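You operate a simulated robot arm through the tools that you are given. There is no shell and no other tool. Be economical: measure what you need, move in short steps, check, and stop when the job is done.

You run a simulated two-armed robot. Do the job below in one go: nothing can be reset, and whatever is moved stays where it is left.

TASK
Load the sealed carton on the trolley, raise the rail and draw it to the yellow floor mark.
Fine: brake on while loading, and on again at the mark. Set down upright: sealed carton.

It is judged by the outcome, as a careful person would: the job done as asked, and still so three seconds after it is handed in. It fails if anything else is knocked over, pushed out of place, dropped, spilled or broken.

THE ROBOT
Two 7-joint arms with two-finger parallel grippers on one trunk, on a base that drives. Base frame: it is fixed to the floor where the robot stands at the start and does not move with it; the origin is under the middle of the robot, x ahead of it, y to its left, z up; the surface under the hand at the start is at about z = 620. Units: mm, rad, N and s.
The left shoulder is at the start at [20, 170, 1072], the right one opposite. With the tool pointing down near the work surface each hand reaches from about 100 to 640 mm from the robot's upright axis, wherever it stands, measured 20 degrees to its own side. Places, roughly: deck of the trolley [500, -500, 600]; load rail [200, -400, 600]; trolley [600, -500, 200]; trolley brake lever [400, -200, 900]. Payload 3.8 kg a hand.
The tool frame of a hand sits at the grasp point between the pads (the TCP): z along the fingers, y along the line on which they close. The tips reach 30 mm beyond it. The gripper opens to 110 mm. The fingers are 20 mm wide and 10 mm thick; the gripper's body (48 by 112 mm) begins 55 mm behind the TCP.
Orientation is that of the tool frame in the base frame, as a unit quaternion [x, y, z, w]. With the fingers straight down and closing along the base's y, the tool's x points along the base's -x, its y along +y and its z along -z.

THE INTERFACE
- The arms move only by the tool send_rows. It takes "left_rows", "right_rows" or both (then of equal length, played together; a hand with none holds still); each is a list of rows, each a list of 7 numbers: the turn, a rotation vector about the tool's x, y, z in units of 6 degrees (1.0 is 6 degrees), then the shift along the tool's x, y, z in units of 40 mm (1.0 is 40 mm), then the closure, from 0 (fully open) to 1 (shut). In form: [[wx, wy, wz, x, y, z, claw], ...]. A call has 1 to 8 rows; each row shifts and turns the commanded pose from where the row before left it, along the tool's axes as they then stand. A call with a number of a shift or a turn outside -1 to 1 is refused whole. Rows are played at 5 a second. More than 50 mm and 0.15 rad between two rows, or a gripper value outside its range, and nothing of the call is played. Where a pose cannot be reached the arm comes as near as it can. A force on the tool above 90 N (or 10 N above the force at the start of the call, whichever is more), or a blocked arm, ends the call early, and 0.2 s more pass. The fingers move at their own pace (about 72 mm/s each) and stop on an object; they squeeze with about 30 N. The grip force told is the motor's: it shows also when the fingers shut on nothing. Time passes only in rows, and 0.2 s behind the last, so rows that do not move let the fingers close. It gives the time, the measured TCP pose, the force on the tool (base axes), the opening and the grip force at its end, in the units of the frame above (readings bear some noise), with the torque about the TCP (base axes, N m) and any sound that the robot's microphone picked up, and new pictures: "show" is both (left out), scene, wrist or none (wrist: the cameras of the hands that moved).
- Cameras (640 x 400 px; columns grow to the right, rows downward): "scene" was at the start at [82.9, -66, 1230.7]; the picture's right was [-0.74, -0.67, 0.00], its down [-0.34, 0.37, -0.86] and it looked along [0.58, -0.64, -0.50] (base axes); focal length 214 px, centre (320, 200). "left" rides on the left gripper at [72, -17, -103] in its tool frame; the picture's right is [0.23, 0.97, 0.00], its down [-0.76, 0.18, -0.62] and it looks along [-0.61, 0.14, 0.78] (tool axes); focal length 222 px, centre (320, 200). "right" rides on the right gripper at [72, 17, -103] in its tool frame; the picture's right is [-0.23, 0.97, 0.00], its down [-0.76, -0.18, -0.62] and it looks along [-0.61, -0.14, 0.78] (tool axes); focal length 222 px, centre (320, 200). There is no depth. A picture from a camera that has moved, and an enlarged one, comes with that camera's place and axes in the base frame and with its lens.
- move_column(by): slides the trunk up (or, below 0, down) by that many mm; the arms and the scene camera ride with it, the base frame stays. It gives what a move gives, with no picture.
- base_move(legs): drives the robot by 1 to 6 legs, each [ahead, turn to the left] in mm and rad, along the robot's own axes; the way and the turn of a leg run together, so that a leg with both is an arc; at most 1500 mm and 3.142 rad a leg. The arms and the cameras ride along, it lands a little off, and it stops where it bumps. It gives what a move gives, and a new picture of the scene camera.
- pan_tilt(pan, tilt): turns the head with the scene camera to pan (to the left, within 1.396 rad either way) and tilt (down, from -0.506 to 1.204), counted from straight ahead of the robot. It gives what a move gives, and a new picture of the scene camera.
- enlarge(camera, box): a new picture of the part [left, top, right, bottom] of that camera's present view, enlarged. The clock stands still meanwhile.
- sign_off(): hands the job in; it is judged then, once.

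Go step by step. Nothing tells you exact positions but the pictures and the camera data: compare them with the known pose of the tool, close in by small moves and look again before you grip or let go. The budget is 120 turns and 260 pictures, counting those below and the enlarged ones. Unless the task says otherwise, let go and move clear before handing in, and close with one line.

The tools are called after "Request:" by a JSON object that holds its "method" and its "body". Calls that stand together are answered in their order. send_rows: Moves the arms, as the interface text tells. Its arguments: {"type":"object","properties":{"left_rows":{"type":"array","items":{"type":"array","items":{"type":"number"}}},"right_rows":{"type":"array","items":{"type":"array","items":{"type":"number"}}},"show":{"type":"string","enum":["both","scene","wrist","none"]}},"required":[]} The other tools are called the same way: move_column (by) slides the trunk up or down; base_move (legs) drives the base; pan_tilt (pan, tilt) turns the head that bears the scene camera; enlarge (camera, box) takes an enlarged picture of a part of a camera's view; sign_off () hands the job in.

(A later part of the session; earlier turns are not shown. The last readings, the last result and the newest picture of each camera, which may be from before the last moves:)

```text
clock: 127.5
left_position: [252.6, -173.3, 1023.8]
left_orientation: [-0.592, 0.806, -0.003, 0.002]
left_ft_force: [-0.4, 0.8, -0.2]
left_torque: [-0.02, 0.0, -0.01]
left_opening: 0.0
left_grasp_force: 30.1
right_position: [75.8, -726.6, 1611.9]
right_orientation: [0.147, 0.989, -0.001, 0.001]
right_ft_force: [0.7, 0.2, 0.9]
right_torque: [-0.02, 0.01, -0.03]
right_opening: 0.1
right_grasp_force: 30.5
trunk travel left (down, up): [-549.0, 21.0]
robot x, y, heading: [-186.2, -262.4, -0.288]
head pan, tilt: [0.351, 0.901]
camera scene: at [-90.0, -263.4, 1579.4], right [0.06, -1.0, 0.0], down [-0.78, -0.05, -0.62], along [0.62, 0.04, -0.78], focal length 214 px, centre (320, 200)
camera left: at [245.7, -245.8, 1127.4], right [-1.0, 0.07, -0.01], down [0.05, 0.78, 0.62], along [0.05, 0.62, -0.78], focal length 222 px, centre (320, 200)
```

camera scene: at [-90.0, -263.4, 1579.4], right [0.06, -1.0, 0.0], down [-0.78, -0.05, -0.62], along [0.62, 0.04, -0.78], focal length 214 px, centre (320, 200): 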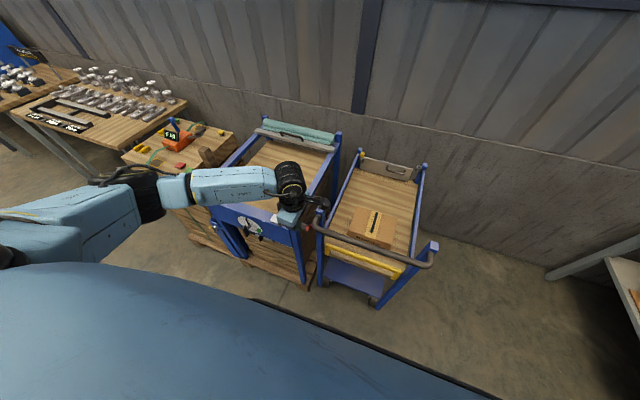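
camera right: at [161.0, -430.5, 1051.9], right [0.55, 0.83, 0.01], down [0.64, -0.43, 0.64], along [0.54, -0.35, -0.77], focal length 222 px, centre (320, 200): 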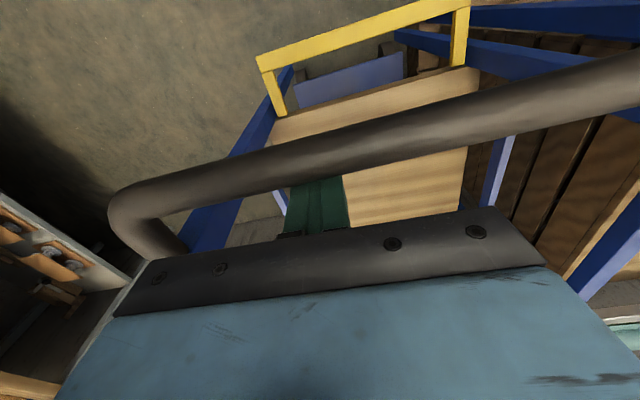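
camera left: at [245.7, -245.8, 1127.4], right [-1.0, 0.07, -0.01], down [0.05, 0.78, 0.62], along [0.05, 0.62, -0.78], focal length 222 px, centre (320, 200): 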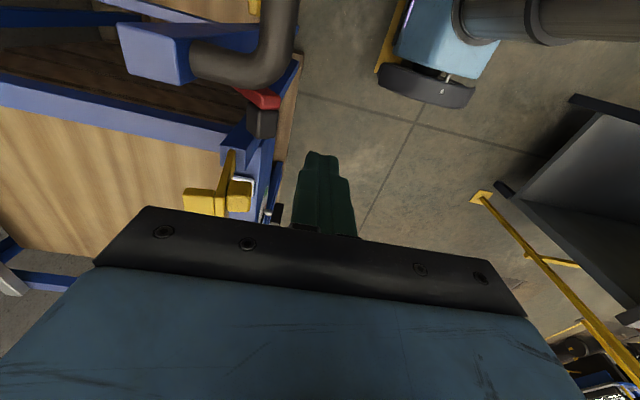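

The lever stays at about 28° with its knob at F≈342, z≈938. I'll come down on its far side and push it further towards me and down.

Request:
{"method": "send_rows", "body": {"left_rows": [[0, 0, 0, -0.2, -1, 0, 1], [0, 0, 0, 0, -1, 0, 1], [0, 0, 0, 0, -0.1, 0.5, 1], [0, 0, 0, 0, 0, 0.8, 1], [0, 0, 0, 0, 0, 0.7, 1], [0, 0, 0, 0, 0, 0, 1]], "show": "wrist"}}

```text
clock: 128.9
left_position: [337.4, -189.9, 942.8]
left_orientation: [-0.593, 0.805, -0.004, 0.003]
left_ft_force: [-0.7, 0.5, 0.1]
left_torque: [0.02, 0.01, -0.03]
left_opening: 0.0
left_grasp_force: 30.3
right_position: [77.3, -727.6, 1610.8]
right_orientation: [0.147, 0.989, -0.002, 0.001]
right_ft_force: [0.2, -0.3, -0.4]
right_torque: [0.0, -0.01, -0.01]
right_opening: 0.0
right_grasp_force: 30.2
trunk travel left (down, up): [-549.0, 21.0]
robot x, y, heading: [-185.6, -263.7, -0.289]
head pan, tilt: [0.351, 0.901]
camera left: at [330.4, -263.7, 1046.9], right [-1.0, 0.07, -0.01], down [0.05, 0.78, 0.62], along [0.05, 0.62, -0.78], focal length 222 px, centre (320, 200)
```

left: 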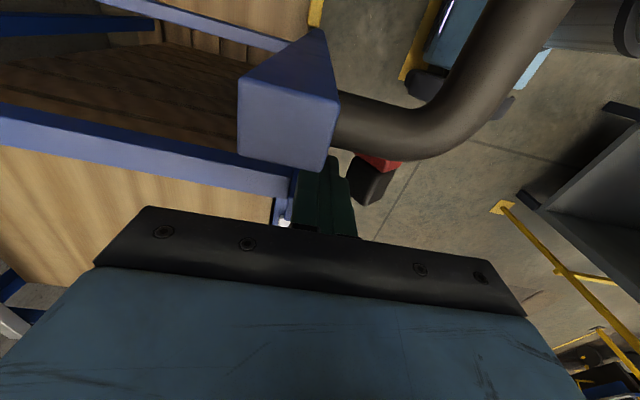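

Request:
{"method": "send_rows", "body": {"left_rows": [[0, 0, 0, 0, 0.35, 0.15, 1], [0, 0, 0, 0, 0.4, 0.3, 1], [0, 0, 0, 0, 0.25, 0.3, 1], [0, 0, 0, 0, 0.25, 0.3, 1], [0, 0, 0, 0, 0, 0, 1]], "show": "wrist"}}

```text
clock: 130.1
left_position: [288.6, -175.7, 901.0]
left_orientation: [-0.593, 0.805, -0.001, 0.002]
left_ft_force: [2.4, -2.4, 1.5]
left_torque: [-0.02, -0.01, -0.04]
left_opening: 0.0
left_grasp_force: 29.9
right_position: [76.4, -728.1, 1611.2]
right_orientation: [0.147, 0.989, -0.001, 0.001]
right_ft_force: [-0.4, -0.2, 0.5]
right_torque: [0.02, -0.01, 0.02]
right_opening: 0.0
right_grasp_force: 30.4
trunk travel left (down, up): [-549.0, 21.0]
robot x, y, heading: [-185.9, -262.8, -0.284]
head pan, tilt: [0.351, 0.901]
camera left: at [281.0, -249.1, 1004.3], right [-1.0, 0.07, -0.01], down [0.05, 0.78, 0.62], along [0.05, 0.62, -0.78], focal length 222 px, centre (320, 200)
```

left: 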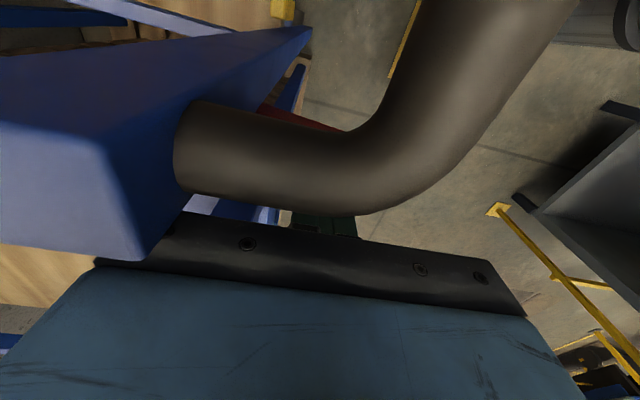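

Request:
{"method": "send_rows", "body": {"left_rows": [[0, 0, 0, 0, 0.25, 0, 1], [0, 0, 0, 0, 0.25, 0, 1], [0, 0, 0, 0, 0.25, 0, 1], [0, 0, 0, 0, 0, 0, 1]], "show": "wrist"}}

```text
clock: 131.1
left_position: [259.2, -164.1, 901.0]
left_orientation: [-0.593, 0.806, -0.001, 0.003]
left_ft_force: [0.0, 0.2, -0.1]
left_torque: [-0.03, -0.01, 0.0]
left_opening: 0.4
left_grasp_force: 29.9
right_position: [76.0, -727.4, 1611.1]
right_orientation: [0.147, 0.989, -0.001, 0.001]
right_ft_force: [0.4, -0.5, 1.4]
right_torque: [0.0, -0.03, 0.0]
right_opening: 0.1
right_grasp_force: 30.2
trunk travel left (down, up): [-549.0, 21.0]
robot x, y, heading: [-184.8, -263.5, -0.282]
head pan, tilt: [0.351, 0.901]
camera left: at [252.0, -239.5, 1004.2], right [-1.0, 0.07, -0.01], down [0.05, 0.78, 0.62], along [0.05, 0.62, -0.78], focal length 222 px, centre (320, 200)
```

left: 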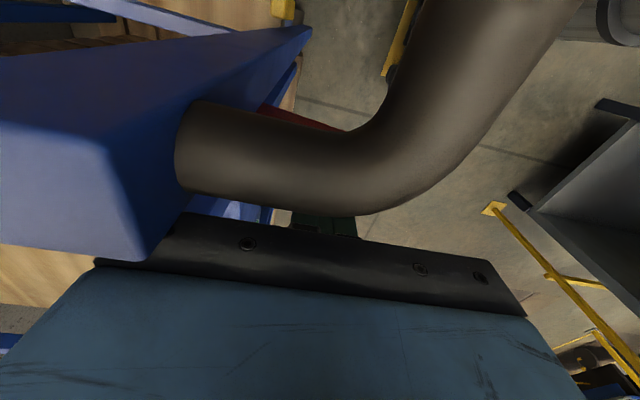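

The camera view stayed fixed while the hand moved 30 mm, so the trolley is rolling: the brake is off. I'll release contact, rise, and go over to the middle of the handle.

Request:
{"method": "send_rows", "body": {"left_rows": [[0, 0, 0, 0, -0.15, 0, 1], [0, 0, 0, 0, 0, -0.8, 1], [0, 0, 0, 0, 0, -1, 1], [0, 0, 0, 0, 0, -1, 1], [0, 0, 0, 0, 0, -0.5, 1]], "show": "wrist"}}

Request:
{"method": "send_rows", "body": {"left_rows": [[0, 0, 0, 1, 0, 0, 0.4], [0, 0, 0, 1, 0, 0, 0.4], [0, 0, 0, 1, 0, 0, 0.4], [0, 0, 0, 1, 0, 0, 0.4], [0, 0, 0, 1, 0, 0, 0.4], [0, 0, 0, 0.8, 0, 0, 0.4], [0, 0, 0, 0, 0, 0, 0.4]]}}

```text
clock: 132.3
left_position: [265.3, -168.3, 1032.8]
left_orientation: [-0.593, 0.805, -0.003, 0.003]
left_ft_force: [0.1, 0.0, 0.9]
left_torque: [0.01, 0.01, 0.0]
left_opening: 0.2
left_grasp_force: 30.8
right_position: [76.0, -726.7, 1609.7]
right_orientation: [0.147, 0.989, 0.0, 0.0]
right_ft_force: [0.2, -0.5, 0.0]
right_torque: [-0.02, -0.01, -0.02]
right_opening: 0.0
right_grasp_force: 30.1
trunk travel left (down, up): [-549.0, 21.0]
robot x, y, heading: [-184.4, -266.2, -0.289]
head pan, tilt: [0.351, 0.901]
camera left: at [258.1, -241.6, 1136.5], right [-1.0, 0.07, -0.01], down [0.05, 0.78, 0.62], along [0.05, 0.62, -0.78], focal length 222 px, centre (320, 200)
```

left: 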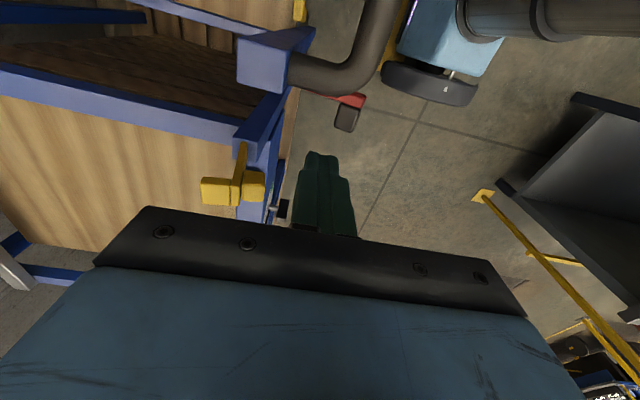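

```text
clock: 133.9
left_position: [195.3, -389.0, 1033.2]
left_orientation: [-0.594, 0.805, -0.003, 0.003]
left_ft_force: [-0.7, -0.4, 0.8]
left_torque: [0.04, -0.01, 0.0]
left_opening: 66.2
left_grasp_force: 0.0
right_position: [77.3, -726.0, 1610.2]
right_orientation: [0.147, 0.989, -0.001, 0.001]
right_ft_force: [0.2, 0.0, -0.5]
right_torque: [0.02, 0.01, 0.01]
right_opening: 0.0
right_grasp_force: 30.0
trunk travel left (down, up): [-549.0, 21.0]
robot x, y, heading: [-185.1, -262.3, -0.291]
head pan, tilt: [0.351, 0.901]
camera scene: at [-89.5, -262.7, 1579.4], right [0.06, -1.0, 0.0], down [-0.78, -0.05, -0.62], along [0.62, 0.04, -0.78], focal length 214 px, centre (320, 200)
camera left: at [187.8, -462.2, 1135.8], right [-1.0, 0.07, -0.01], down [0.05, 0.78, 0.62], along [0.05, 0.62, -0.78], focal length 222 px, centre (320, 200)
```

scene: 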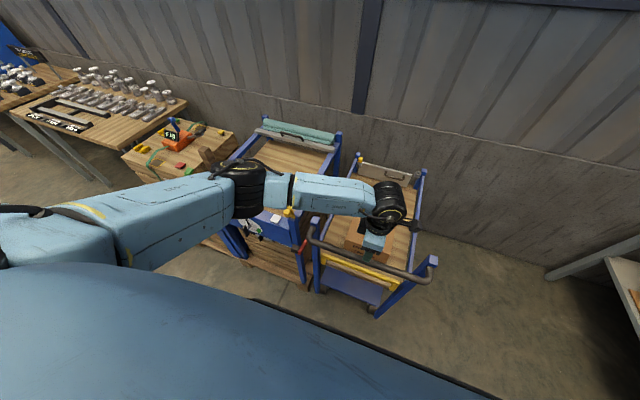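
left: 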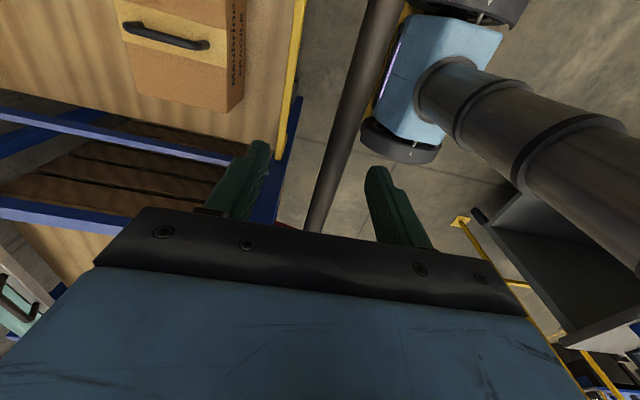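

The lever is down (off), and the bar lies between the open fingers, about 19 mm off centre. I'll correct and lower onto it.

Request:
{"method": "send_rows", "body": {"left_rows": [[0, 0, 0, 0, 0.45, 0, 0.4], [0, 0, 0, 0, 0, 0.6, 0.4], [0, 0, 0, 0, 0, 0, 0.4]], "show": "wrist"}}

```text
clock: 134.7
left_position: [176.8, -382.6, 1008.7]
left_orientation: [-0.593, 0.805, -0.003, 0.003]
left_ft_force: [0.3, -0.4, -0.7]
left_torque: [0.0, -0.01, 0.0]
left_opening: 66.1
left_grasp_force: 0.1
right_position: [75.5, -727.9, 1611.1]
right_orientation: [0.147, 0.989, -0.001, 0.001]
right_ft_force: [-1.1, -0.2, -0.2]
right_torque: [-0.01, -0.01, -0.02]
right_opening: 0.0
right_grasp_force: 29.9
trunk travel left (down, up): [-549.0, 21.0]
robot x, y, heading: [-187.4, -265.4, -0.282]
head pan, tilt: [0.351, 0.901]
camera left: at [169.7, -456.5, 1111.1], right [-1.0, 0.07, -0.01], down [0.05, 0.78, 0.62], along [0.05, 0.62, -0.78], focal length 222 px, centre (320, 200)
```

left: 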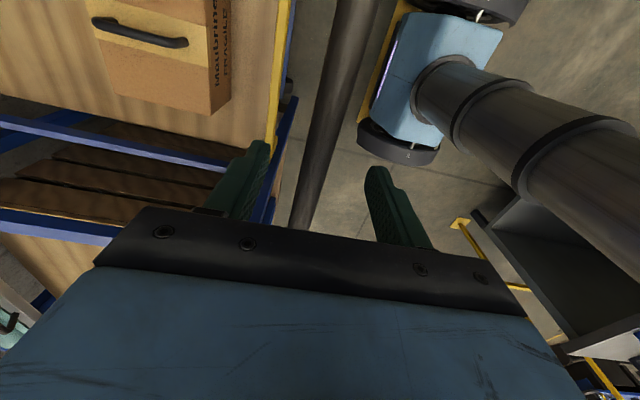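

Centred. Final descent, then close on the bar.

Request:
{"method": "send_rows", "body": {"left_rows": [[0, 0, 0, 0, 0, 0.65, 0.4], [0, 0, 0, 0, 0, 0.65, 0.4], [0, 0, 0, 0, 0, 0, 0.7], [0, 0, 0, 0, 0, 0, 1], [0, 0, 0, 0, 0, 0, 1], [0, 0, 0, 0, 0, 0, 1]], "show": "wrist"}}

```text
clock: 136.1
left_position: [177.8, -384.3, 958.0]
left_orientation: [-0.592, 0.806, -0.003, 0.003]
left_ft_force: [1.2, -0.5, -1.8]
left_torque: [-0.12, 0.0, -0.95]
left_opening: 21.8
left_grasp_force: 44.5
right_position: [76.6, -727.3, 1610.8]
right_orientation: [0.147, 0.989, -0.001, 0.001]
right_ft_force: [-0.1, 0.5, 0.3]
right_torque: [0.01, -0.02, 0.01]
right_opening: 0.1
right_grasp_force: 30.0
trunk travel left (down, up): [-549.0, 21.0]
robot x, y, heading: [-187.5, -263.3, -0.287]
head pan, tilt: [0.351, 0.901]
camera left: at [170.6, -456.5, 1061.7], right [-1.0, 0.07, -0.01], down [0.05, 0.78, 0.62], along [0.05, 0.62, -0.78], focal length 222 px, centre (320, 200)
```

left: 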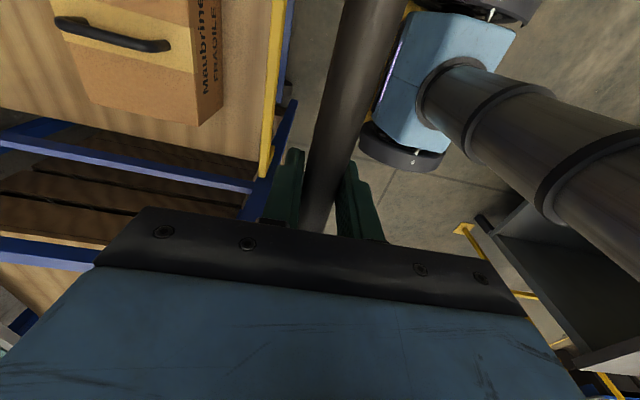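

The handle is gripped at its middle (F≈287). I'll draw back a first 120 mm and check.

Request:
{"method": "base_move", "body": {"legs": [[-60, 0], [-60, 0]]}}

```text
clock: 137.6
left_position: [76.5, -350.5, 957.7]
left_orientation: [-0.594, 0.804, -0.006, 0.006]
left_ft_force: [15.7, 8.9, -2.1]
left_torque: [-0.76, 0.52, -1.16]
left_opening: 21.7
left_grasp_force: 44.6
right_position: [-27.3, -696.1, 1607.9]
right_orientation: [0.146, 0.989, -0.001, -0.003]
right_ft_force: [1.1, -0.6, 0.5]
right_torque: [0.04, 0.09, 0.01]
right_opening: 0.2
right_grasp_force: 30.2
trunk travel left (down, up): [-549.0, 21.0]
robot x, y, heading: [-299.4, -230.4, -0.284]
head pan, tilt: [0.351, 0.901]
camera scene: at [-194.1, -232.4, 1578.6], right [0.06, -1.0, 0.0], down [-0.79, -0.05, -0.62], along [0.62, 0.04, -0.79], focal length 214 px, centre (320, 200)
```

scene: 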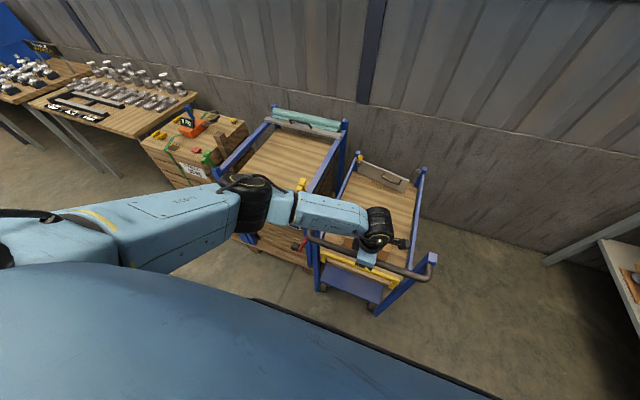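

It follows smoothly with no yaw. I'll draw another 180 mm.

Request:
{"method": "base_move", "body": {"legs": [[-60, 0], [-60, 0], [-60, 0]]}}

Request:
{"method": "pan_tilt", "body": {"pan": -0.3, "tilt": 1.1}}

```text
clock: 139.8
left_position: [-89.3, -297.0, 957.8]
left_orientation: [-0.597, 0.802, -0.009, 0.01]
left_ft_force: [17.0, 16.7, -14.6]
left_torque: [-0.55, 0.35, -1.12]
left_opening: 22.0
left_grasp_force: 45.2
right_position: [-197.9, -644.7, 1606.6]
right_orientation: [0.145, 0.989, -0.002, -0.003]
right_ft_force: [1.5, -0.5, -1.4]
right_torque: [0.08, 0.04, 0.02]
right_opening: 0.0
right_grasp_force: 29.9
trunk travel left (down, up): [-549.0, 21.0]
robot x, y, heading: [-471.0, -174.9, -0.285]
head pan, tilt: [0.351, 0.901]
camera scene: at [-366.0, -180.3, 1578.6], right [0.07, -1.0, 0.0], down [-0.79, -0.05, -0.62], along [0.61, 0.04, -0.79], focal length 214 px, centre (320, 200)
```

scene: 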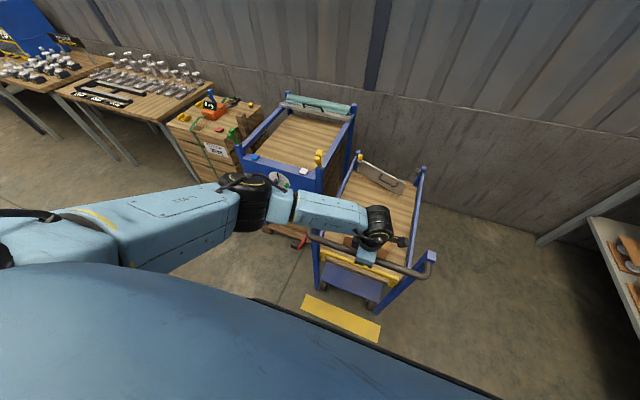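

```text
clock: 140.8
left_position: [-95.4, -295.0, 958.6]
left_orientation: [-0.598, 0.802, -0.008, 0.014]
left_ft_force: [-6.8, 2.8, -28.8]
left_torque: [1.04, -0.35, -1.13]
left_opening: 22.1
left_grasp_force: 45.1
right_position: [-205.9, -643.4, 1609.7]
right_orientation: [0.146, 0.989, -0.001, -0.001]
right_ft_force: [-0.3, -0.6, -0.2]
right_torque: [0.02, 0.0, -0.02]
right_opening: 0.0
right_grasp_force: 29.9
trunk travel left (down, up): [-549.0, 21.0]
robot x, y, heading: [-470.3, -182.8, -0.279]
head pan, tilt: [-0.3, 1.1]
camera scene: at [-396.3, -219.6, 1565.4], right [-0.55, -0.83, 0.0], down [-0.74, 0.49, -0.45], along [0.38, -0.25, -0.89], focal length 214 px, centre (320, 200)
```

scene: 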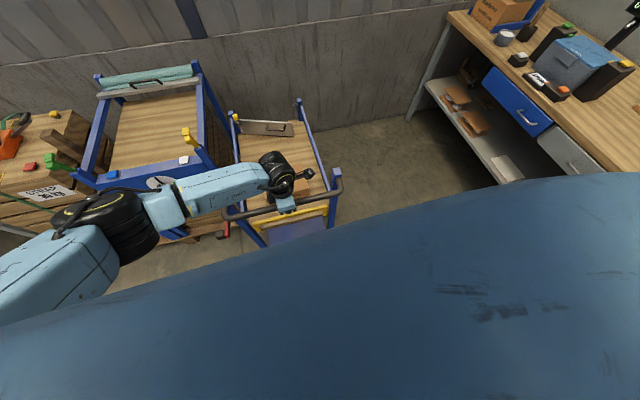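

The trolley's front wheels and deck edge are about 105 mm short of the strip's centre line. I'll draw the last bit.

Request:
{"method": "base_move", "body": {"legs": [[-55, 0], [-50, 0]]}}

Request:
{"method": "pan_tilt", "body": {"pan": 0.2, "tilt": 0.9}}

Request:
{"method": "enlarge", "body": {"camera": "scene", "box": [220, 180, 440, 360]}}

```text
clock: 142.3
left_position: [-192.8, -264.5, 960.8]
left_orientation: [-0.599, 0.801, -0.011, 0.013]
left_ft_force: [10.7, 18.8, -13.9]
left_torque: [-0.85, 0.44, -1.14]
left_opening: 22.3
left_grasp_force: 45.5
right_position: [-305.2, -611.5, 1609.9]
right_orientation: [0.145, 0.989, -0.002, -0.002]
right_ft_force: [-0.1, -0.2, -0.2]
right_torque: [-0.01, 0.02, 0.0]
right_opening: 0.0
right_grasp_force: 29.6
trunk travel left (down, up): [-549.0, 21.0]
robot x, y, heading: [-574.1, -151.6, -0.282]
head pan, tilt: [-0.3, 1.1]
camera scene: at [-495.9, -187.6, 1565.5], right [-0.55, -0.83, 0.0], down [-0.74, 0.49, -0.45], along [0.38, -0.25, -0.89], focal length 214 px, centre (320, 200)
```

scene: 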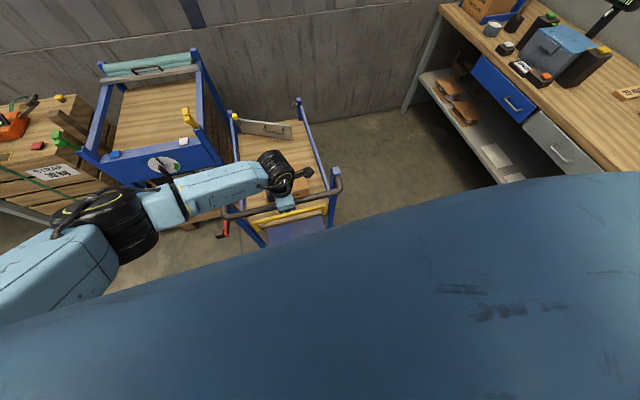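

```text
clock: 143.2
left_position: [-192.2, -263.4, 960.5]
left_orientation: [-0.599, 0.8, -0.012, 0.016]
left_ft_force: [9.3, 3.1, -6.0]
left_torque: [0.84, -0.53, -1.11]
left_opening: 22.1
left_grasp_force: 44.7
right_position: [-306.2, -613.0, 1609.0]
right_orientation: [0.144, 0.99, -0.001, -0.002]
right_ft_force: [0.6, 0.2, 0.5]
right_torque: [0.0, 0.04, -0.01]
right_opening: 0.0
right_grasp_force: 30.0
trunk travel left (down, up): [-549.0, 21.0]
robot x, y, heading: [-570.8, -151.5, -0.283]
head pan, tilt: [0.201, 0.901]
camera scene: at [-475.1, -160.7, 1579.3], right [-0.08, -1.0, 0.0], down [-0.78, 0.06, -0.62], along [0.62, -0.05, -0.78], focal length 214 px, centre (320, 200)
```

scene: 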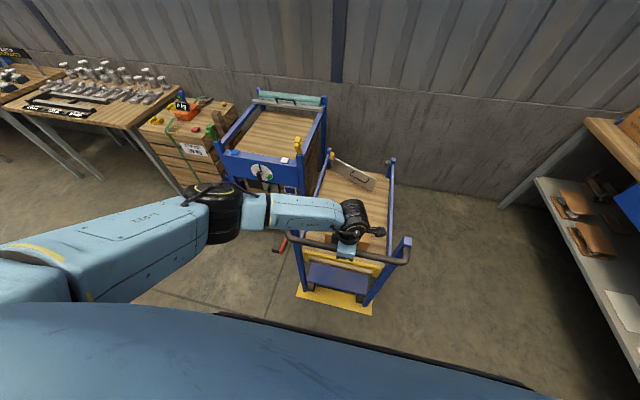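

```text
2.22 times, centred on (330, 270) of scene
camera zoom: at [-475.1, -160.7, 1579.3], right [-0.08, -1.0, 0.0], down [-0.78, 0.06, -0.62], along [0.62, -0.05, -0.78], focal length 477 px, centre (298, 44)
```

zoom: 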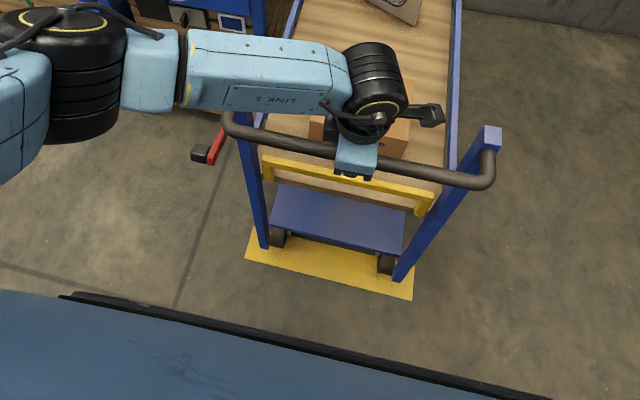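

The front wheels, posts and leading deck edge stand on the yellow strip, centred. The free trolley would roll if I pushed the lever now, so I'll hold the handle with the right hand as well while the left resets the brake. First the right hand moves over and turns.

Request:
{"method": "send_rows", "body": {"right_rows": [[0, 0, 0, 0, 0.97, 0, 0.4], [0, 0, 0, 0, 0.97, 0, 0.4], [0, 0, 0, 0, 0.97, 0, 0.4], [0, 0, 0, 0, 0.97, 0, 0.4], [0, 0, 0, 0, 0.97, 0, 0.4], [0, 0, 0, 0, 0.97, 0, 0.4], [0, 0, -1, 0, 0, 0, 0.4], [0, 0, -1, 0, 0, 0, 0.4]], "show": "none"}}

Request:
{"method": "send_rows", "body": {"right_rows": [[0, 0, -1, 0, 0, 0, 0.4], [0, 0, -1, 0, 0, 0, 0.4], [0, 0, -1, 0, 0, 0, 0.4], [0, 0, -1, 0, 0, 0, 0.4], [0, 0, -1, 0, 0, 0, 0.4], [0, 0, -1, 0, 0, 0, 0.4], [0, 0, -1, 0, 0, 0, 0.4], [0, 0, -1, 0, 0, 0, 0.4]], "show": "none"}}

Request:
{"method": "send_rows", "body": {"right_rows": [[0, 0, -1, 0, 0, 0, 0.4], [0, 0, -1, 0, 0, 0, 0.4], [0, 0, -1, 0, 0, 0, 0.4], [0, 0, -1, 0, 0, 0, 0.4], [0, 0, -0.6, 0, 0, 0, 0.4], [0, 0, 0, 0, 0, 1, 0.4], [0, 0, 0, 0, 0, 1, 0.4], [0, 0, 0, 0, 0, 1, 0.4]]}}

```text
clock: 145.0
left_position: [-192.4, -263.7, 961.1]
left_orientation: [-0.6, 0.8, -0.012, 0.014]
left_ft_force: [12.2, 8.9, -4.9]
left_torque: [-0.73, 0.29, -1.01]
left_opening: 22.2
left_grasp_force: 45.1
right_position: [-238.9, -387.3, 1608.7]
right_orientation: [0.04, 0.999, -0.001, 0.0]
right_ft_force: [-0.2, 0.8, 0.3]
right_torque: [0.03, -0.02, 0.01]
right_opening: 66.1
right_grasp_force: 0.1
trunk travel left (down, up): [-549.0, 21.0]
robot x, y, heading: [-573.6, -150.9, -0.28]
head pan, tilt: [0.201, 0.901]
```

```text
clock: 146.8
left_position: [-192.7, -264.9, 960.7]
left_orientation: [-0.599, 0.801, -0.012, 0.014]
left_ft_force: [11.5, 8.6, -5.2]
left_torque: [-0.09, 0.0, -0.91]
left_opening: 22.4
left_grasp_force: 45.2
right_position: [-250.0, -378.0, 1597.8]
right_orientation: [-0.368, 0.93, 0.0, 0.0]
right_ft_force: [0.0, 0.2, -0.6]
right_torque: [0.01, 0.05, 0.0]
right_opening: 66.1
right_grasp_force: 0.0
right hand out of reach, approached as far as the arm can: row 8
trunk travel left (down, up): [-549.0, 21.0]
robot x, y, heading: [-575.3, -152.9, -0.279]
head pan, tilt: [0.201, 0.901]
```

```text
clock: 148.6
left_position: [-193.1, -262.9, 960.4]
left_orientation: [-0.599, 0.8, -0.012, 0.014]
left_ft_force: [9.8, 10.7, -5.5]
left_torque: [0.25, 0.02, -0.91]
left_opening: 22.0
left_grasp_force: 44.5
right_position: [-317.4, -317.8, 1427.8]
right_orientation: [-0.579, 0.815, 0.0, -0.002]
right_ft_force: [0.5, 0.4, -0.5]
right_torque: [-0.02, 0.01, 0.0]
right_opening: 65.9
right_grasp_force: 0.1
right hand out of reach, approached as far as the arm can: row 1, 2, 3, 4, 5
trunk travel left (down, up): [-549.0, 21.0]
robot x, y, heading: [-575.8, -150.8, -0.287]
head pan, tilt: [0.201, 0.901]
camera scene: at [-474.9, -159.4, 1579.3], right [-0.08, -1.0, 0.0], down [-0.78, 0.06, -0.62], along [0.62, -0.05, -0.78], focal length 214 px, centre (320, 200)
camera right: at [-355.5, -380.8, 1531.0], right [-0.85, 0.53, 0.0], down [0.42, 0.66, 0.62], along [0.33, 0.53, -0.78], focal length 222 px, centre (320, 200)
```

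scene: 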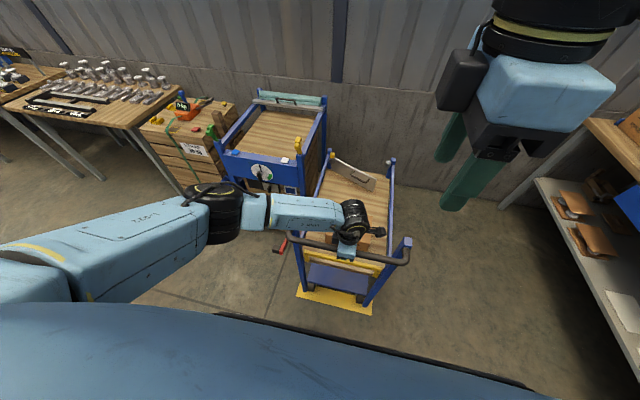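
right: 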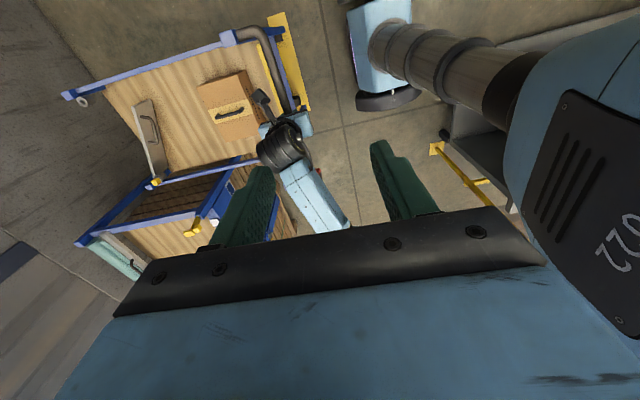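

Request:
{"method": "send_rows", "body": {"right_rows": [[0, 0, 0, 0.55, 0, 1, 0.4], [0, 0, 0, 0.55, 0, 1, 0.4], [0, 0, 0, 0.1, 0, 1, 0.4], [0, 0, 0, 0, -0.5, 1, 0.4], [0, 0, 0, 0, -0.5, 1, 0.4], [0, 0, 0, 0, -0.5, 1, 0.4], [0, 0, 0, 0, -0.5, 1, 0.4], [0, 0, 0, 0, -0.5, 1, 0.4]]}}

```text
clock: 150.4
left_position: [-193.3, -263.7, 959.6]
left_orientation: [-0.599, 0.801, -0.012, 0.015]
left_ft_force: [6.9, 10.0, -6.9]
left_torque: [-0.03, -0.03, -0.89]
left_opening: 22.1
left_grasp_force: 44.9
right_position: [-339.1, -360.8, 1287.1]
right_orientation: [-0.58, 0.815, -0.001, -0.002]
right_ft_force: [0.3, -0.5, -0.5]
right_torque: [-0.02, 0.02, -0.01]
right_opening: 65.9
right_grasp_force: 0.0
right hand out of reach, approached as far as the arm can: row 4, 5, 6, 7, 8
trunk travel left (down, up): [-549.0, 21.0]
robot x, y, heading: [-577.4, -151.2, -0.284]
head pan, tilt: [0.201, 0.901]
camera scene: at [-475.1, -159.4, 1579.3], right [-0.08, -1.0, 0.0], down [-0.78, 0.06, -0.62], along [0.62, -0.05, -0.78], focal length 214 px, centre (320, 200)
camera right: at [-376.2, -425.3, 1390.4], right [-0.85, 0.53, 0.0], down [0.42, 0.66, 0.62], along [0.33, 0.52, -0.78], focal length 222 px, centre (320, 200)
```

scene: 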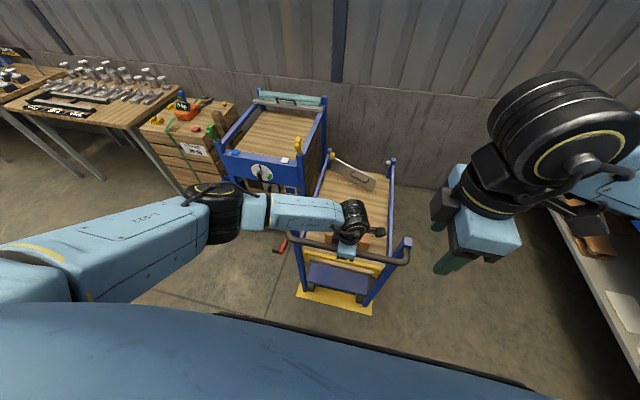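
right: 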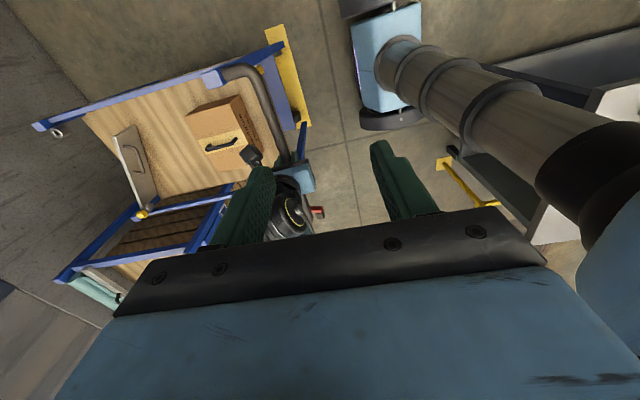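

This wrist orientation can't reach that far. Instead the right hand can simply hook behind the bar, as in the brake test, to block the trolley from rolling away. I'll turn it back to neutral.

Request:
{"method": "send_rows", "body": {"right_rows": [[0, 0, 1, 0.4, 0, 0, 1], [0, 0, 1, 0, 0, 0, 1], [0, 0, 1, 0, 0, 0, 1], [0, 0, 1, 0, 0, 0, 1], [0, 0, 1, 0, 0, 0, 1], [0, 0, 1, 0, 0, 0, 1], [0, 0, 1, 0, 0, 0, 1], [0, 0, 1, 0, 0, 0, 1]], "show": "none"}}

Request:
{"method": "send_rows", "body": {"right_rows": [[0, 0, 1, 0, 0, 0, 1], [0, 0, 1, 0, 0, 0, 1], [0, 0, 1, 0, 0, 0, 1], [0, 0, 1, 0, 0, 0, 1], [0, 0, 1, 0, 0, 0, 1], [0, 0, 1, 0, 0, 0, 1], [0, 0, 0.7, 0, 0, 0, 1], [0, 0, 0, 0, 0, 0, 1]]}}

```text
clock: 152.2
left_position: [-191.8, -263.0, 959.7]
left_orientation: [-0.599, 0.801, -0.012, 0.014]
left_ft_force: [5.7, 9.7, -7.4]
left_torque: [0.15, -0.06, -0.95]
left_opening: 22.1
left_grasp_force: 44.8
right_position: [-341.3, -376.1, 1287.8]
right_orientation: [-0.197, 0.98, -0.001, -0.002]
right_ft_force: [0.0, -0.5, 0.6]
right_torque: [0.02, 0.0, 0.02]
right_opening: 0.0
right_grasp_force: 29.6
trunk travel left (down, up): [-549.0, 21.0]
robot x, y, heading: [-573.3, -151.6, -0.286]
head pan, tilt: [0.201, 0.901]
```

```text
clock: 154.0
left_position: [-193.1, -265.1, 960.1]
left_orientation: [-0.599, 0.801, -0.012, 0.014]
left_ft_force: [5.7, 10.8, -8.3]
left_torque: [0.09, -0.02, -0.89]
left_opening: 22.3
left_grasp_force: 45.6
right_position: [-342.4, -376.5, 1287.0]
right_orientation: [0.151, 0.989, -0.002, -0.001]
right_ft_force: [0.7, 0.0, 0.9]
right_torque: [-0.01, -0.01, -0.03]
right_opening: 0.2
right_grasp_force: 30.0
trunk travel left (down, up): [-549.0, 21.0]
robot x, y, heading: [-574.4, -149.2, -0.288]
head pan, tilt: [0.201, 0.901]
camera scene: at [-475.3, -159.4, 1579.3], right [-0.08, -1.0, 0.0], down [-0.78, 0.06, -0.62], along [0.62, -0.05, -0.78], focal length 214 px, centre (320, 200)
camera right: at [-403.3, -339.2, 1391.0], right [0.51, 0.86, 0.0], down [0.68, -0.39, 0.62], along [0.54, -0.32, -0.78], focal length 222 px, centre (320, 200)
```

scene: 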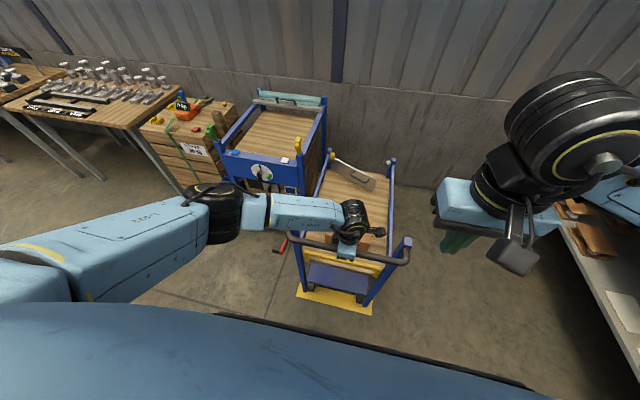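
right: 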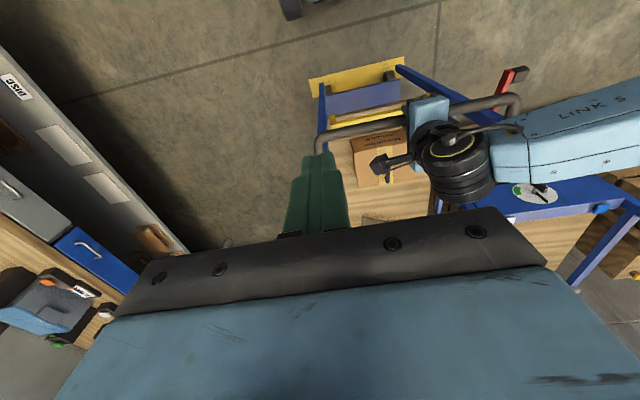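

Near the middle the two hands would crowd each other, so I'll hook the right fingers behind the trolley's right post top instead (post at F≈-29, L≈-496). Approaching above it first.

Request:
{"method": "send_rows", "body": {"right_rows": [[0, 0, 0, -0.9, -0.14, 0.4, 1], [0, 0, 0, -0.9, -0.14, 0.4, 1], [0, 0, 0, -0.9, -0.14, 0.4, 1], [0, 0, 0, -0.9, -0.14, 0.4, 1], [0, 0, 0, -0.9, -0.14, 0.4, 1], [0, 0, 0, -0.9, -0.14, 0.4, 1], [0, 0, 0, 0, 0, 1, 1], [0, 0, 0, 0, 0, 1, 1]]}}

```text
clock: 155.8
left_position: [-192.6, -263.5, 960.6]
left_orientation: [-0.6, 0.8, -0.012, 0.015]
left_ft_force: [4.3, 10.6, -8.2]
left_torque: [0.1, 0.04, -0.98]
left_opening: 21.9
left_grasp_force: 45.0
right_position: [-146.3, -470.8, 1110.2]
right_orientation: [0.15, 0.989, -0.002, -0.001]
right_ft_force: [0.3, 0.0, 0.1]
right_torque: [0.03, -0.01, 0.01]
right_opening: 0.0
right_grasp_force: 29.6
trunk travel left (down, up): [-549.0, 21.0]
robot x, y, heading: [-573.7, -148.8, -0.286]
head pan, tilt: [0.201, 0.901]
camera scene: at [-475.3, -159.4, 1579.3], right [-0.08, -1.0, 0.0], down [-0.78, 0.06, -0.62], along [0.62, -0.05, -0.78], focal length 214 px, centre (320, 200)
camera right: at [-208.9, -434.1, 1213.7], right [0.5, 0.86, 0.0], down [0.68, -0.39, 0.62], along [0.54, -0.32, -0.78], focal length 222 px, centre (320, 200)
```

scene: 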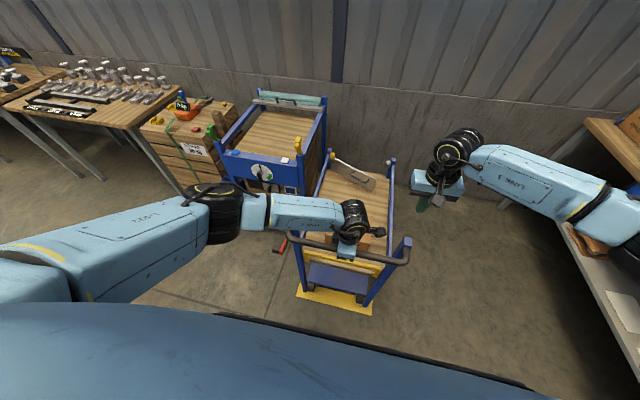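
right: 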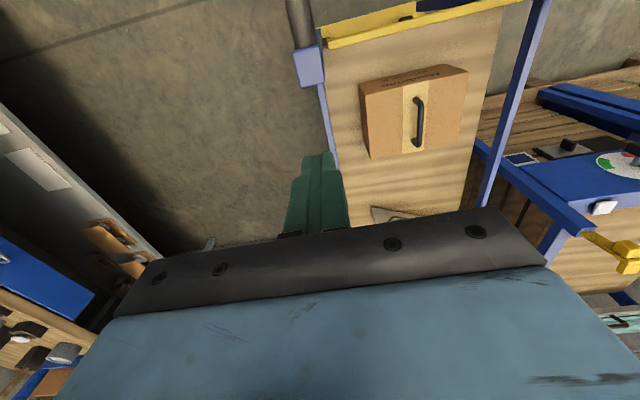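

Well placed, about 14 mm behind the post. I'll descend beside it and close most of the gap.

Request:
{"method": "send_rows", "body": {"right_rows": [[0, 0, 0, 0, 0, 0.9, 1], [0, 0, 0, 0, 0, 0.9, 1], [0, 0, 0, 0, 0, 0.9, 1], [0, 0, 0, 0, 0, 0.9, 1], [0, 0, 0, 0, 0, 0.8, 1], [0, 0, 0, 0.15, 0, 0, 1], [0, 0, 0, 0.1, 0, 0, 1], [0, 0, 0, 0, 0, 0, 1]], "show": "wrist"}}

```text
clock: 157.6
left_position: [-192.9, -264.2, 960.7]
left_orientation: [-0.599, 0.801, -0.013, 0.015]
left_ft_force: [4.3, 10.6, -8.0]
left_torque: [0.06, -0.01, -0.94]
left_opening: 22.3
left_grasp_force: 44.7
right_position: [-153.9, -467.4, 935.2]
right_orientation: [0.15, 0.989, -0.002, -0.001]
right_ft_force: [0.2, -0.4, 0.0]
right_torque: [0.0, 0.03, -0.01]
right_opening: 0.0
right_grasp_force: 29.7
trunk travel left (down, up): [-549.0, 21.0]
robot x, y, heading: [-570.0, -149.6, -0.279]
head pan, tilt: [0.201, 0.901]
camera right: at [-216.3, -430.5, 1038.6], right [0.51, 0.86, 0.0], down [0.68, -0.39, 0.62], along [0.54, -0.32, -0.78], focal length 222 px, centre (320, 200)
```

right: 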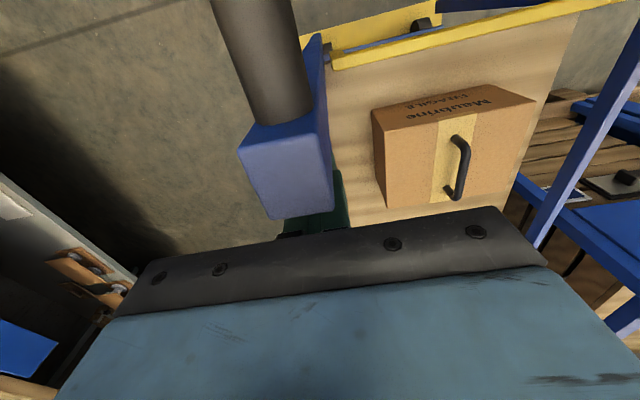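

The right fingers block the post. I'll now release the left hand, rise, and go to the robot side of the lowered brake knob.

Request:
{"method": "send_rows", "body": {"left_rows": [[0, 0, 0, 0, 0, 0, 0.5], [0, 0, 0, 0, 0, 0, 0.4], [0, 0, 0, 0, 0, 0, 0.4], [0, 0, 0, 0, 0, -1, 0.4], [0, 0, 0, 0, 0, -1, 0.4]], "show": "none"}}

Request:
{"method": "send_rows", "body": {"left_rows": [[0, 0, 0, -0.95, 0.24, 0, 1], [0, 0, 0, -0.95, 0.24, 0, 1], [0, 0, 0, -0.95, 0.24, 0, 1], [0, 0, 0, -0.95, 0.24, 0, 1], [0, 0, 0, -0.95, 0.24, 0, 1], [0, 0, 0, -0.95, 0.24, 0, 1], [0, 0, 0, -0.2, 0, 0, 1]]}}

```text
clock: 158.8
left_position: [-198.5, -265.5, 1042.1]
left_orientation: [-0.599, 0.801, -0.012, 0.014]
left_ft_force: [0.4, -0.2, 1.5]
left_torque: [-0.03, 0.03, -0.01]
left_opening: 66.2
left_grasp_force: 0.1
right_position: [-155.2, -468.3, 935.2]
right_orientation: [0.15, 0.989, -0.001, 0.0]
right_ft_force: [0.1, 0.3, -0.3]
right_torque: [0.02, 0.0, 0.05]
right_opening: 0.0
right_grasp_force: 30.1
trunk travel left (down, up): [-549.0, 21.0]
robot x, y, heading: [-573.6, -147.4, -0.278]
head pan, tilt: [0.201, 0.901]
```

```text
clock: 160.4
left_position: [-187.5, -22.0, 1041.5]
left_orientation: [-0.599, 0.801, -0.011, 0.015]
left_ft_force: [-0.9, -0.4, 0.2]
left_torque: [0.01, -0.02, 0.01]
left_opening: 0.0
left_grasp_force: 30.0
right_position: [-155.7, -468.1, 935.7]
right_orientation: [0.149, 0.989, -0.001, 0.0]
right_ft_force: [-0.5, -1.0, -0.2]
right_torque: [0.01, -0.01, 0.01]
right_opening: 0.0
right_grasp_force: 30.1
trunk travel left (down, up): [-549.0, 21.0]
robot x, y, heading: [-578.4, -149.7, -0.281]
head pan, tilt: [0.201, 0.901]
camera scene: at [-476.4, -161.5, 1579.4], right [-0.08, -1.0, 0.0], down [-0.78, 0.06, -0.62], along [0.62, -0.05, -0.78], focal length 214 px, centre (320, 200)
camera left: at [-195.5, -96.1, 1144.5], right [-1.0, 0.06, -0.04], down [0.02, 0.78, 0.62], along [0.07, 0.62, -0.78], focal length 222 px, centre (320, 200)
```

scene: 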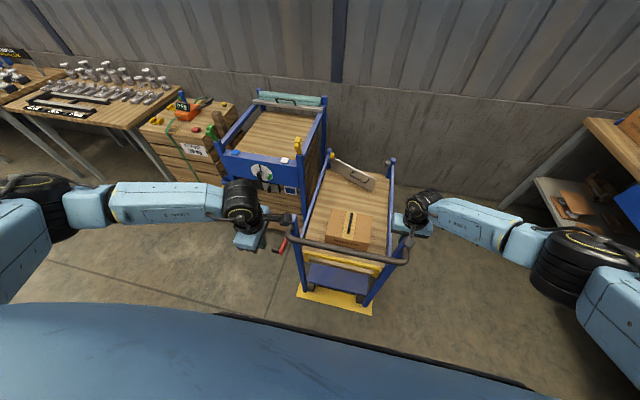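
left: 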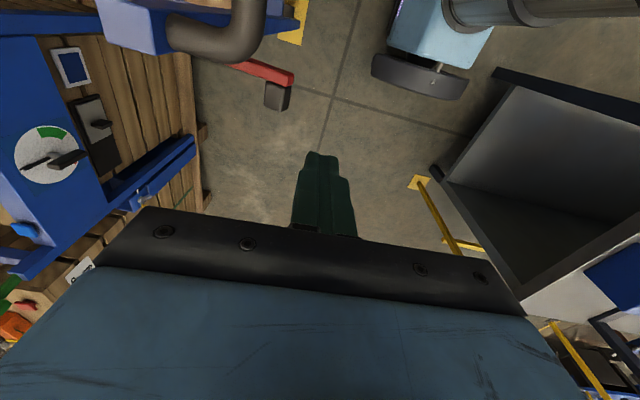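

The knob is at about F=-122, L=-81, ahead of my fingers. I'll descend and then push forward slowly.

Request:
{"method": "send_rows", "body": {"left_rows": [[0, 0, 0, 0, 0, 1, 1], [0, 0, 0, 0, 0, 1, 1], [0, 0, 0, 0, 0, 1, 1], [0, 0, 0, 0, -0.5, 0, 1], [0, 0, 0, 0, 0, 0, 1]], "show": "wrist"}}

```text
clock: 161.6
left_position: [-162.2, -28.0, 920.7]
left_orientation: [-0.6, 0.8, -0.013, 0.014]
left_ft_force: [-0.4, -0.4, 0.4]
left_torque: [-0.03, -0.04, -0.02]
left_opening: 0.0
left_grasp_force: 29.9
right_position: [-155.0, -469.7, 935.1]
right_orientation: [0.15, 0.989, 0.0, 0.0]
right_ft_force: [0.0, -0.5, -0.2]
right_torque: [-0.01, -0.03, -0.02]
right_opening: 0.0
right_grasp_force: 30.1
trunk travel left (down, up): [-549.0, 21.0]
robot x, y, heading: [-572.7, -153.3, -0.282]
head pan, tilt: [0.201, 0.901]
camera left: at [-170.9, -101.9, 1023.4], right [-1.0, 0.06, -0.04], down [0.02, 0.78, 0.62], along [0.07, 0.62, -0.78], focal length 222 px, centre (320, 200)
```

left: 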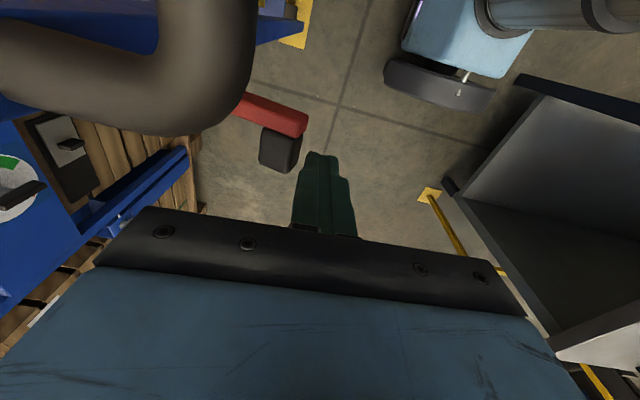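

The lever is almost horizontal (knob z≈888), so it must be lifted first. I'll rise, straddle the knob with open fingers and grip it.

Request:
{"method": "send_rows", "body": {"left_rows": [[0, 0, 0, 0, 0, -1, 0.5], [0, 0, 0, 0, 0, -0.5, 0.5], [0, 0, 0, -0.12, -0.55, 0, 0.5], [0, 0, 0, 0, -0.5, 0, 0.5], [0, 0, 0, 0, 0, 0, 0.5]], "show": "wrist"}}

```text
clock: 162.8
left_position: [-124.0, -34.4, 982.0]
left_orientation: [-0.599, 0.801, -0.013, 0.015]
left_ft_force: [0.5, -0.7, 0.4]
left_torque: [0.03, -0.03, 0.01]
left_opening: 55.3
left_grasp_force: 0.1
right_position: [-155.8, -469.0, 934.6]
right_orientation: [0.149, 0.989, -0.001, 0.0]
right_ft_force: [-0.6, 0.7, 0.3]
right_torque: [0.0, 0.0, 0.01]
right_opening: 0.2
right_grasp_force: 29.6
trunk travel left (down, up): [-549.0, 21.0]
robot x, y, heading: [-578.0, -149.5, -0.28]
head pan, tilt: [0.201, 0.901]
camera left: at [-132.0, -108.0, 1085.4], right [-1.0, 0.06, -0.04], down [0.02, 0.78, 0.62], along [0.07, 0.62, -0.78], focal length 222 px, centre (320, 200)
```

left: 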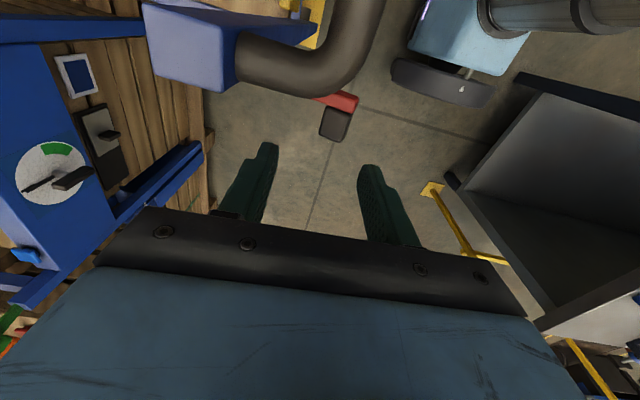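

Request:
{"method": "send_rows", "body": {"left_rows": [[0, 0, 0, 0.1, 0.22, 0, 0.5], [0, 0, 0, 0, 0, 0.7, 0.5], [0, 0, 0, 0, 0, 0.7, 0.5], [0, 0, 0, 0, 0, 0.6, 0.5], [0, 0, 0, 0, 0, 0, 0.5]], "show": "wrist"}}

```text
clock: 164.0
left_position: [-131.0, -34.1, 900.8]
left_orientation: [-0.6, 0.8, -0.013, 0.015]
left_ft_force: [0.6, 0.0, -0.9]
left_torque: [0.0, 0.03, -0.01]
left_opening: 55.1
left_grasp_force: 0.2
right_position: [-155.0, -468.0, 935.5]
right_orientation: [0.149, 0.989, -0.001, -0.001]
right_ft_force: [-0.2, 0.5, -0.1]
right_torque: [-0.02, 0.01, 0.05]
right_opening: 0.0
right_grasp_force: 29.7
trunk travel left (down, up): [-549.0, 21.0]
robot x, y, heading: [-574.3, -151.5, -0.284]
head pan, tilt: [0.201, 0.901]
camera left: at [-139.8, -108.2, 1004.0], right [-1.0, 0.06, -0.04], down [0.02, 0.78, 0.62], along [0.07, 0.62, -0.78], focal length 222 px, centre (320, 200)
```

left: 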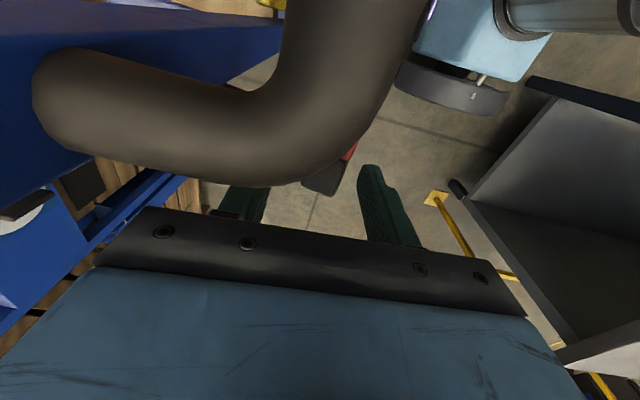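

Request:
{"method": "send_rows", "body": {"left_rows": [[0, 0, 0, 0.1, 0, 0, 0.7], [0, 0, 0, 0, 0, 0, 1], [0, 0, 0, 0, 0, 0, 1], [0, 0, 0, 0, 0, 0, 1]], "show": "wrist"}}

```text
clock: 165.0
left_position: [-131.8, -37.2, 900.4]
left_orientation: [-0.598, 0.801, -0.011, 0.015]
left_ft_force: [-7.1, 7.6, -8.2]
left_torque: [0.77, 0.85, -1.06]
left_opening: 29.0
left_grasp_force: 44.9
right_position: [-154.2, -468.9, 935.2]
right_orientation: [0.15, 0.989, -0.001, -0.001]
right_ft_force: [-0.8, 0.3, 0.0]
right_torque: [0.0, 0.0, -0.01]
right_opening: 0.1
right_grasp_force: 30.0
trunk travel left (down, up): [-549.0, 21.0]
robot x, y, heading: [-571.3, -151.3, -0.287]
head pan, tilt: [0.201, 0.901]
camera left: at [-140.9, -110.6, 1003.8], right [-1.0, 0.06, -0.04], down [0.02, 0.78, 0.62], along [0.06, 0.62, -0.78], focal length 222 px, centre (320, 200)
```

left: 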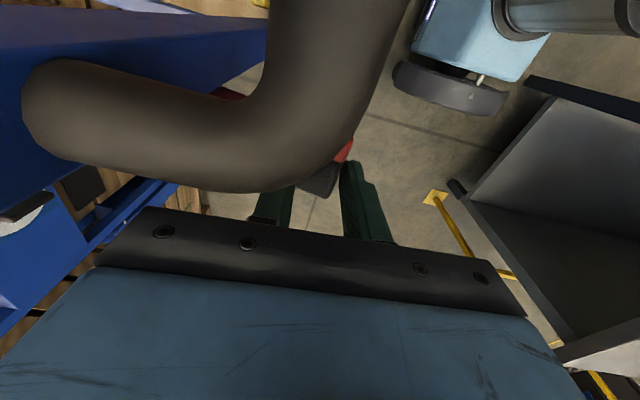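

Gripped. I'll lift the lever along its arc in small steps.

Request:
{"method": "send_rows", "body": {"left_rows": [[-0.5, 0, 0, 0, -0.08, -0.38, 1], [-0.7, 0, 0, 0, -0.16, -0.36, 1], [-0.7, 0, 0, 0, -0.23, -0.32, 1], [0, 0, 0, 0, 0, 0, 1]], "show": "wrist"}}

```text
clock: 166.0
left_position: [-110.6, -43.7, 945.4]
left_orientation: [-0.598, 0.797, 0.067, -0.044]
left_ft_force: [11.0, 10.8, -16.9]
left_torque: [0.2, 0.17, -0.88]
left_opening: 32.0
left_grasp_force: 45.4
right_position: [-153.8, -467.3, 934.2]
right_orientation: [0.15, 0.989, -0.002, -0.001]
right_ft_force: [0.3, -0.2, 0.4]
right_torque: [0.0, 0.01, 0.01]
right_opening: 0.0
right_grasp_force: 30.2
trunk travel left (down, up): [-549.0, 21.0]
robot x, y, heading: [-575.1, -145.9, -0.283]
head pan, tilt: [0.201, 0.901]
camera left: at [-99.4, -123.1, 1042.6], right [-0.99, 0.05, 0.16], down [0.14, 0.75, 0.65], along [-0.08, 0.66, -0.74], focal length 222 px, centre (320, 200)
```

left: 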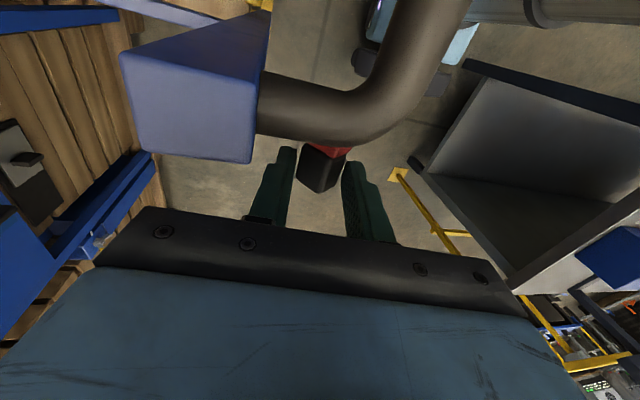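

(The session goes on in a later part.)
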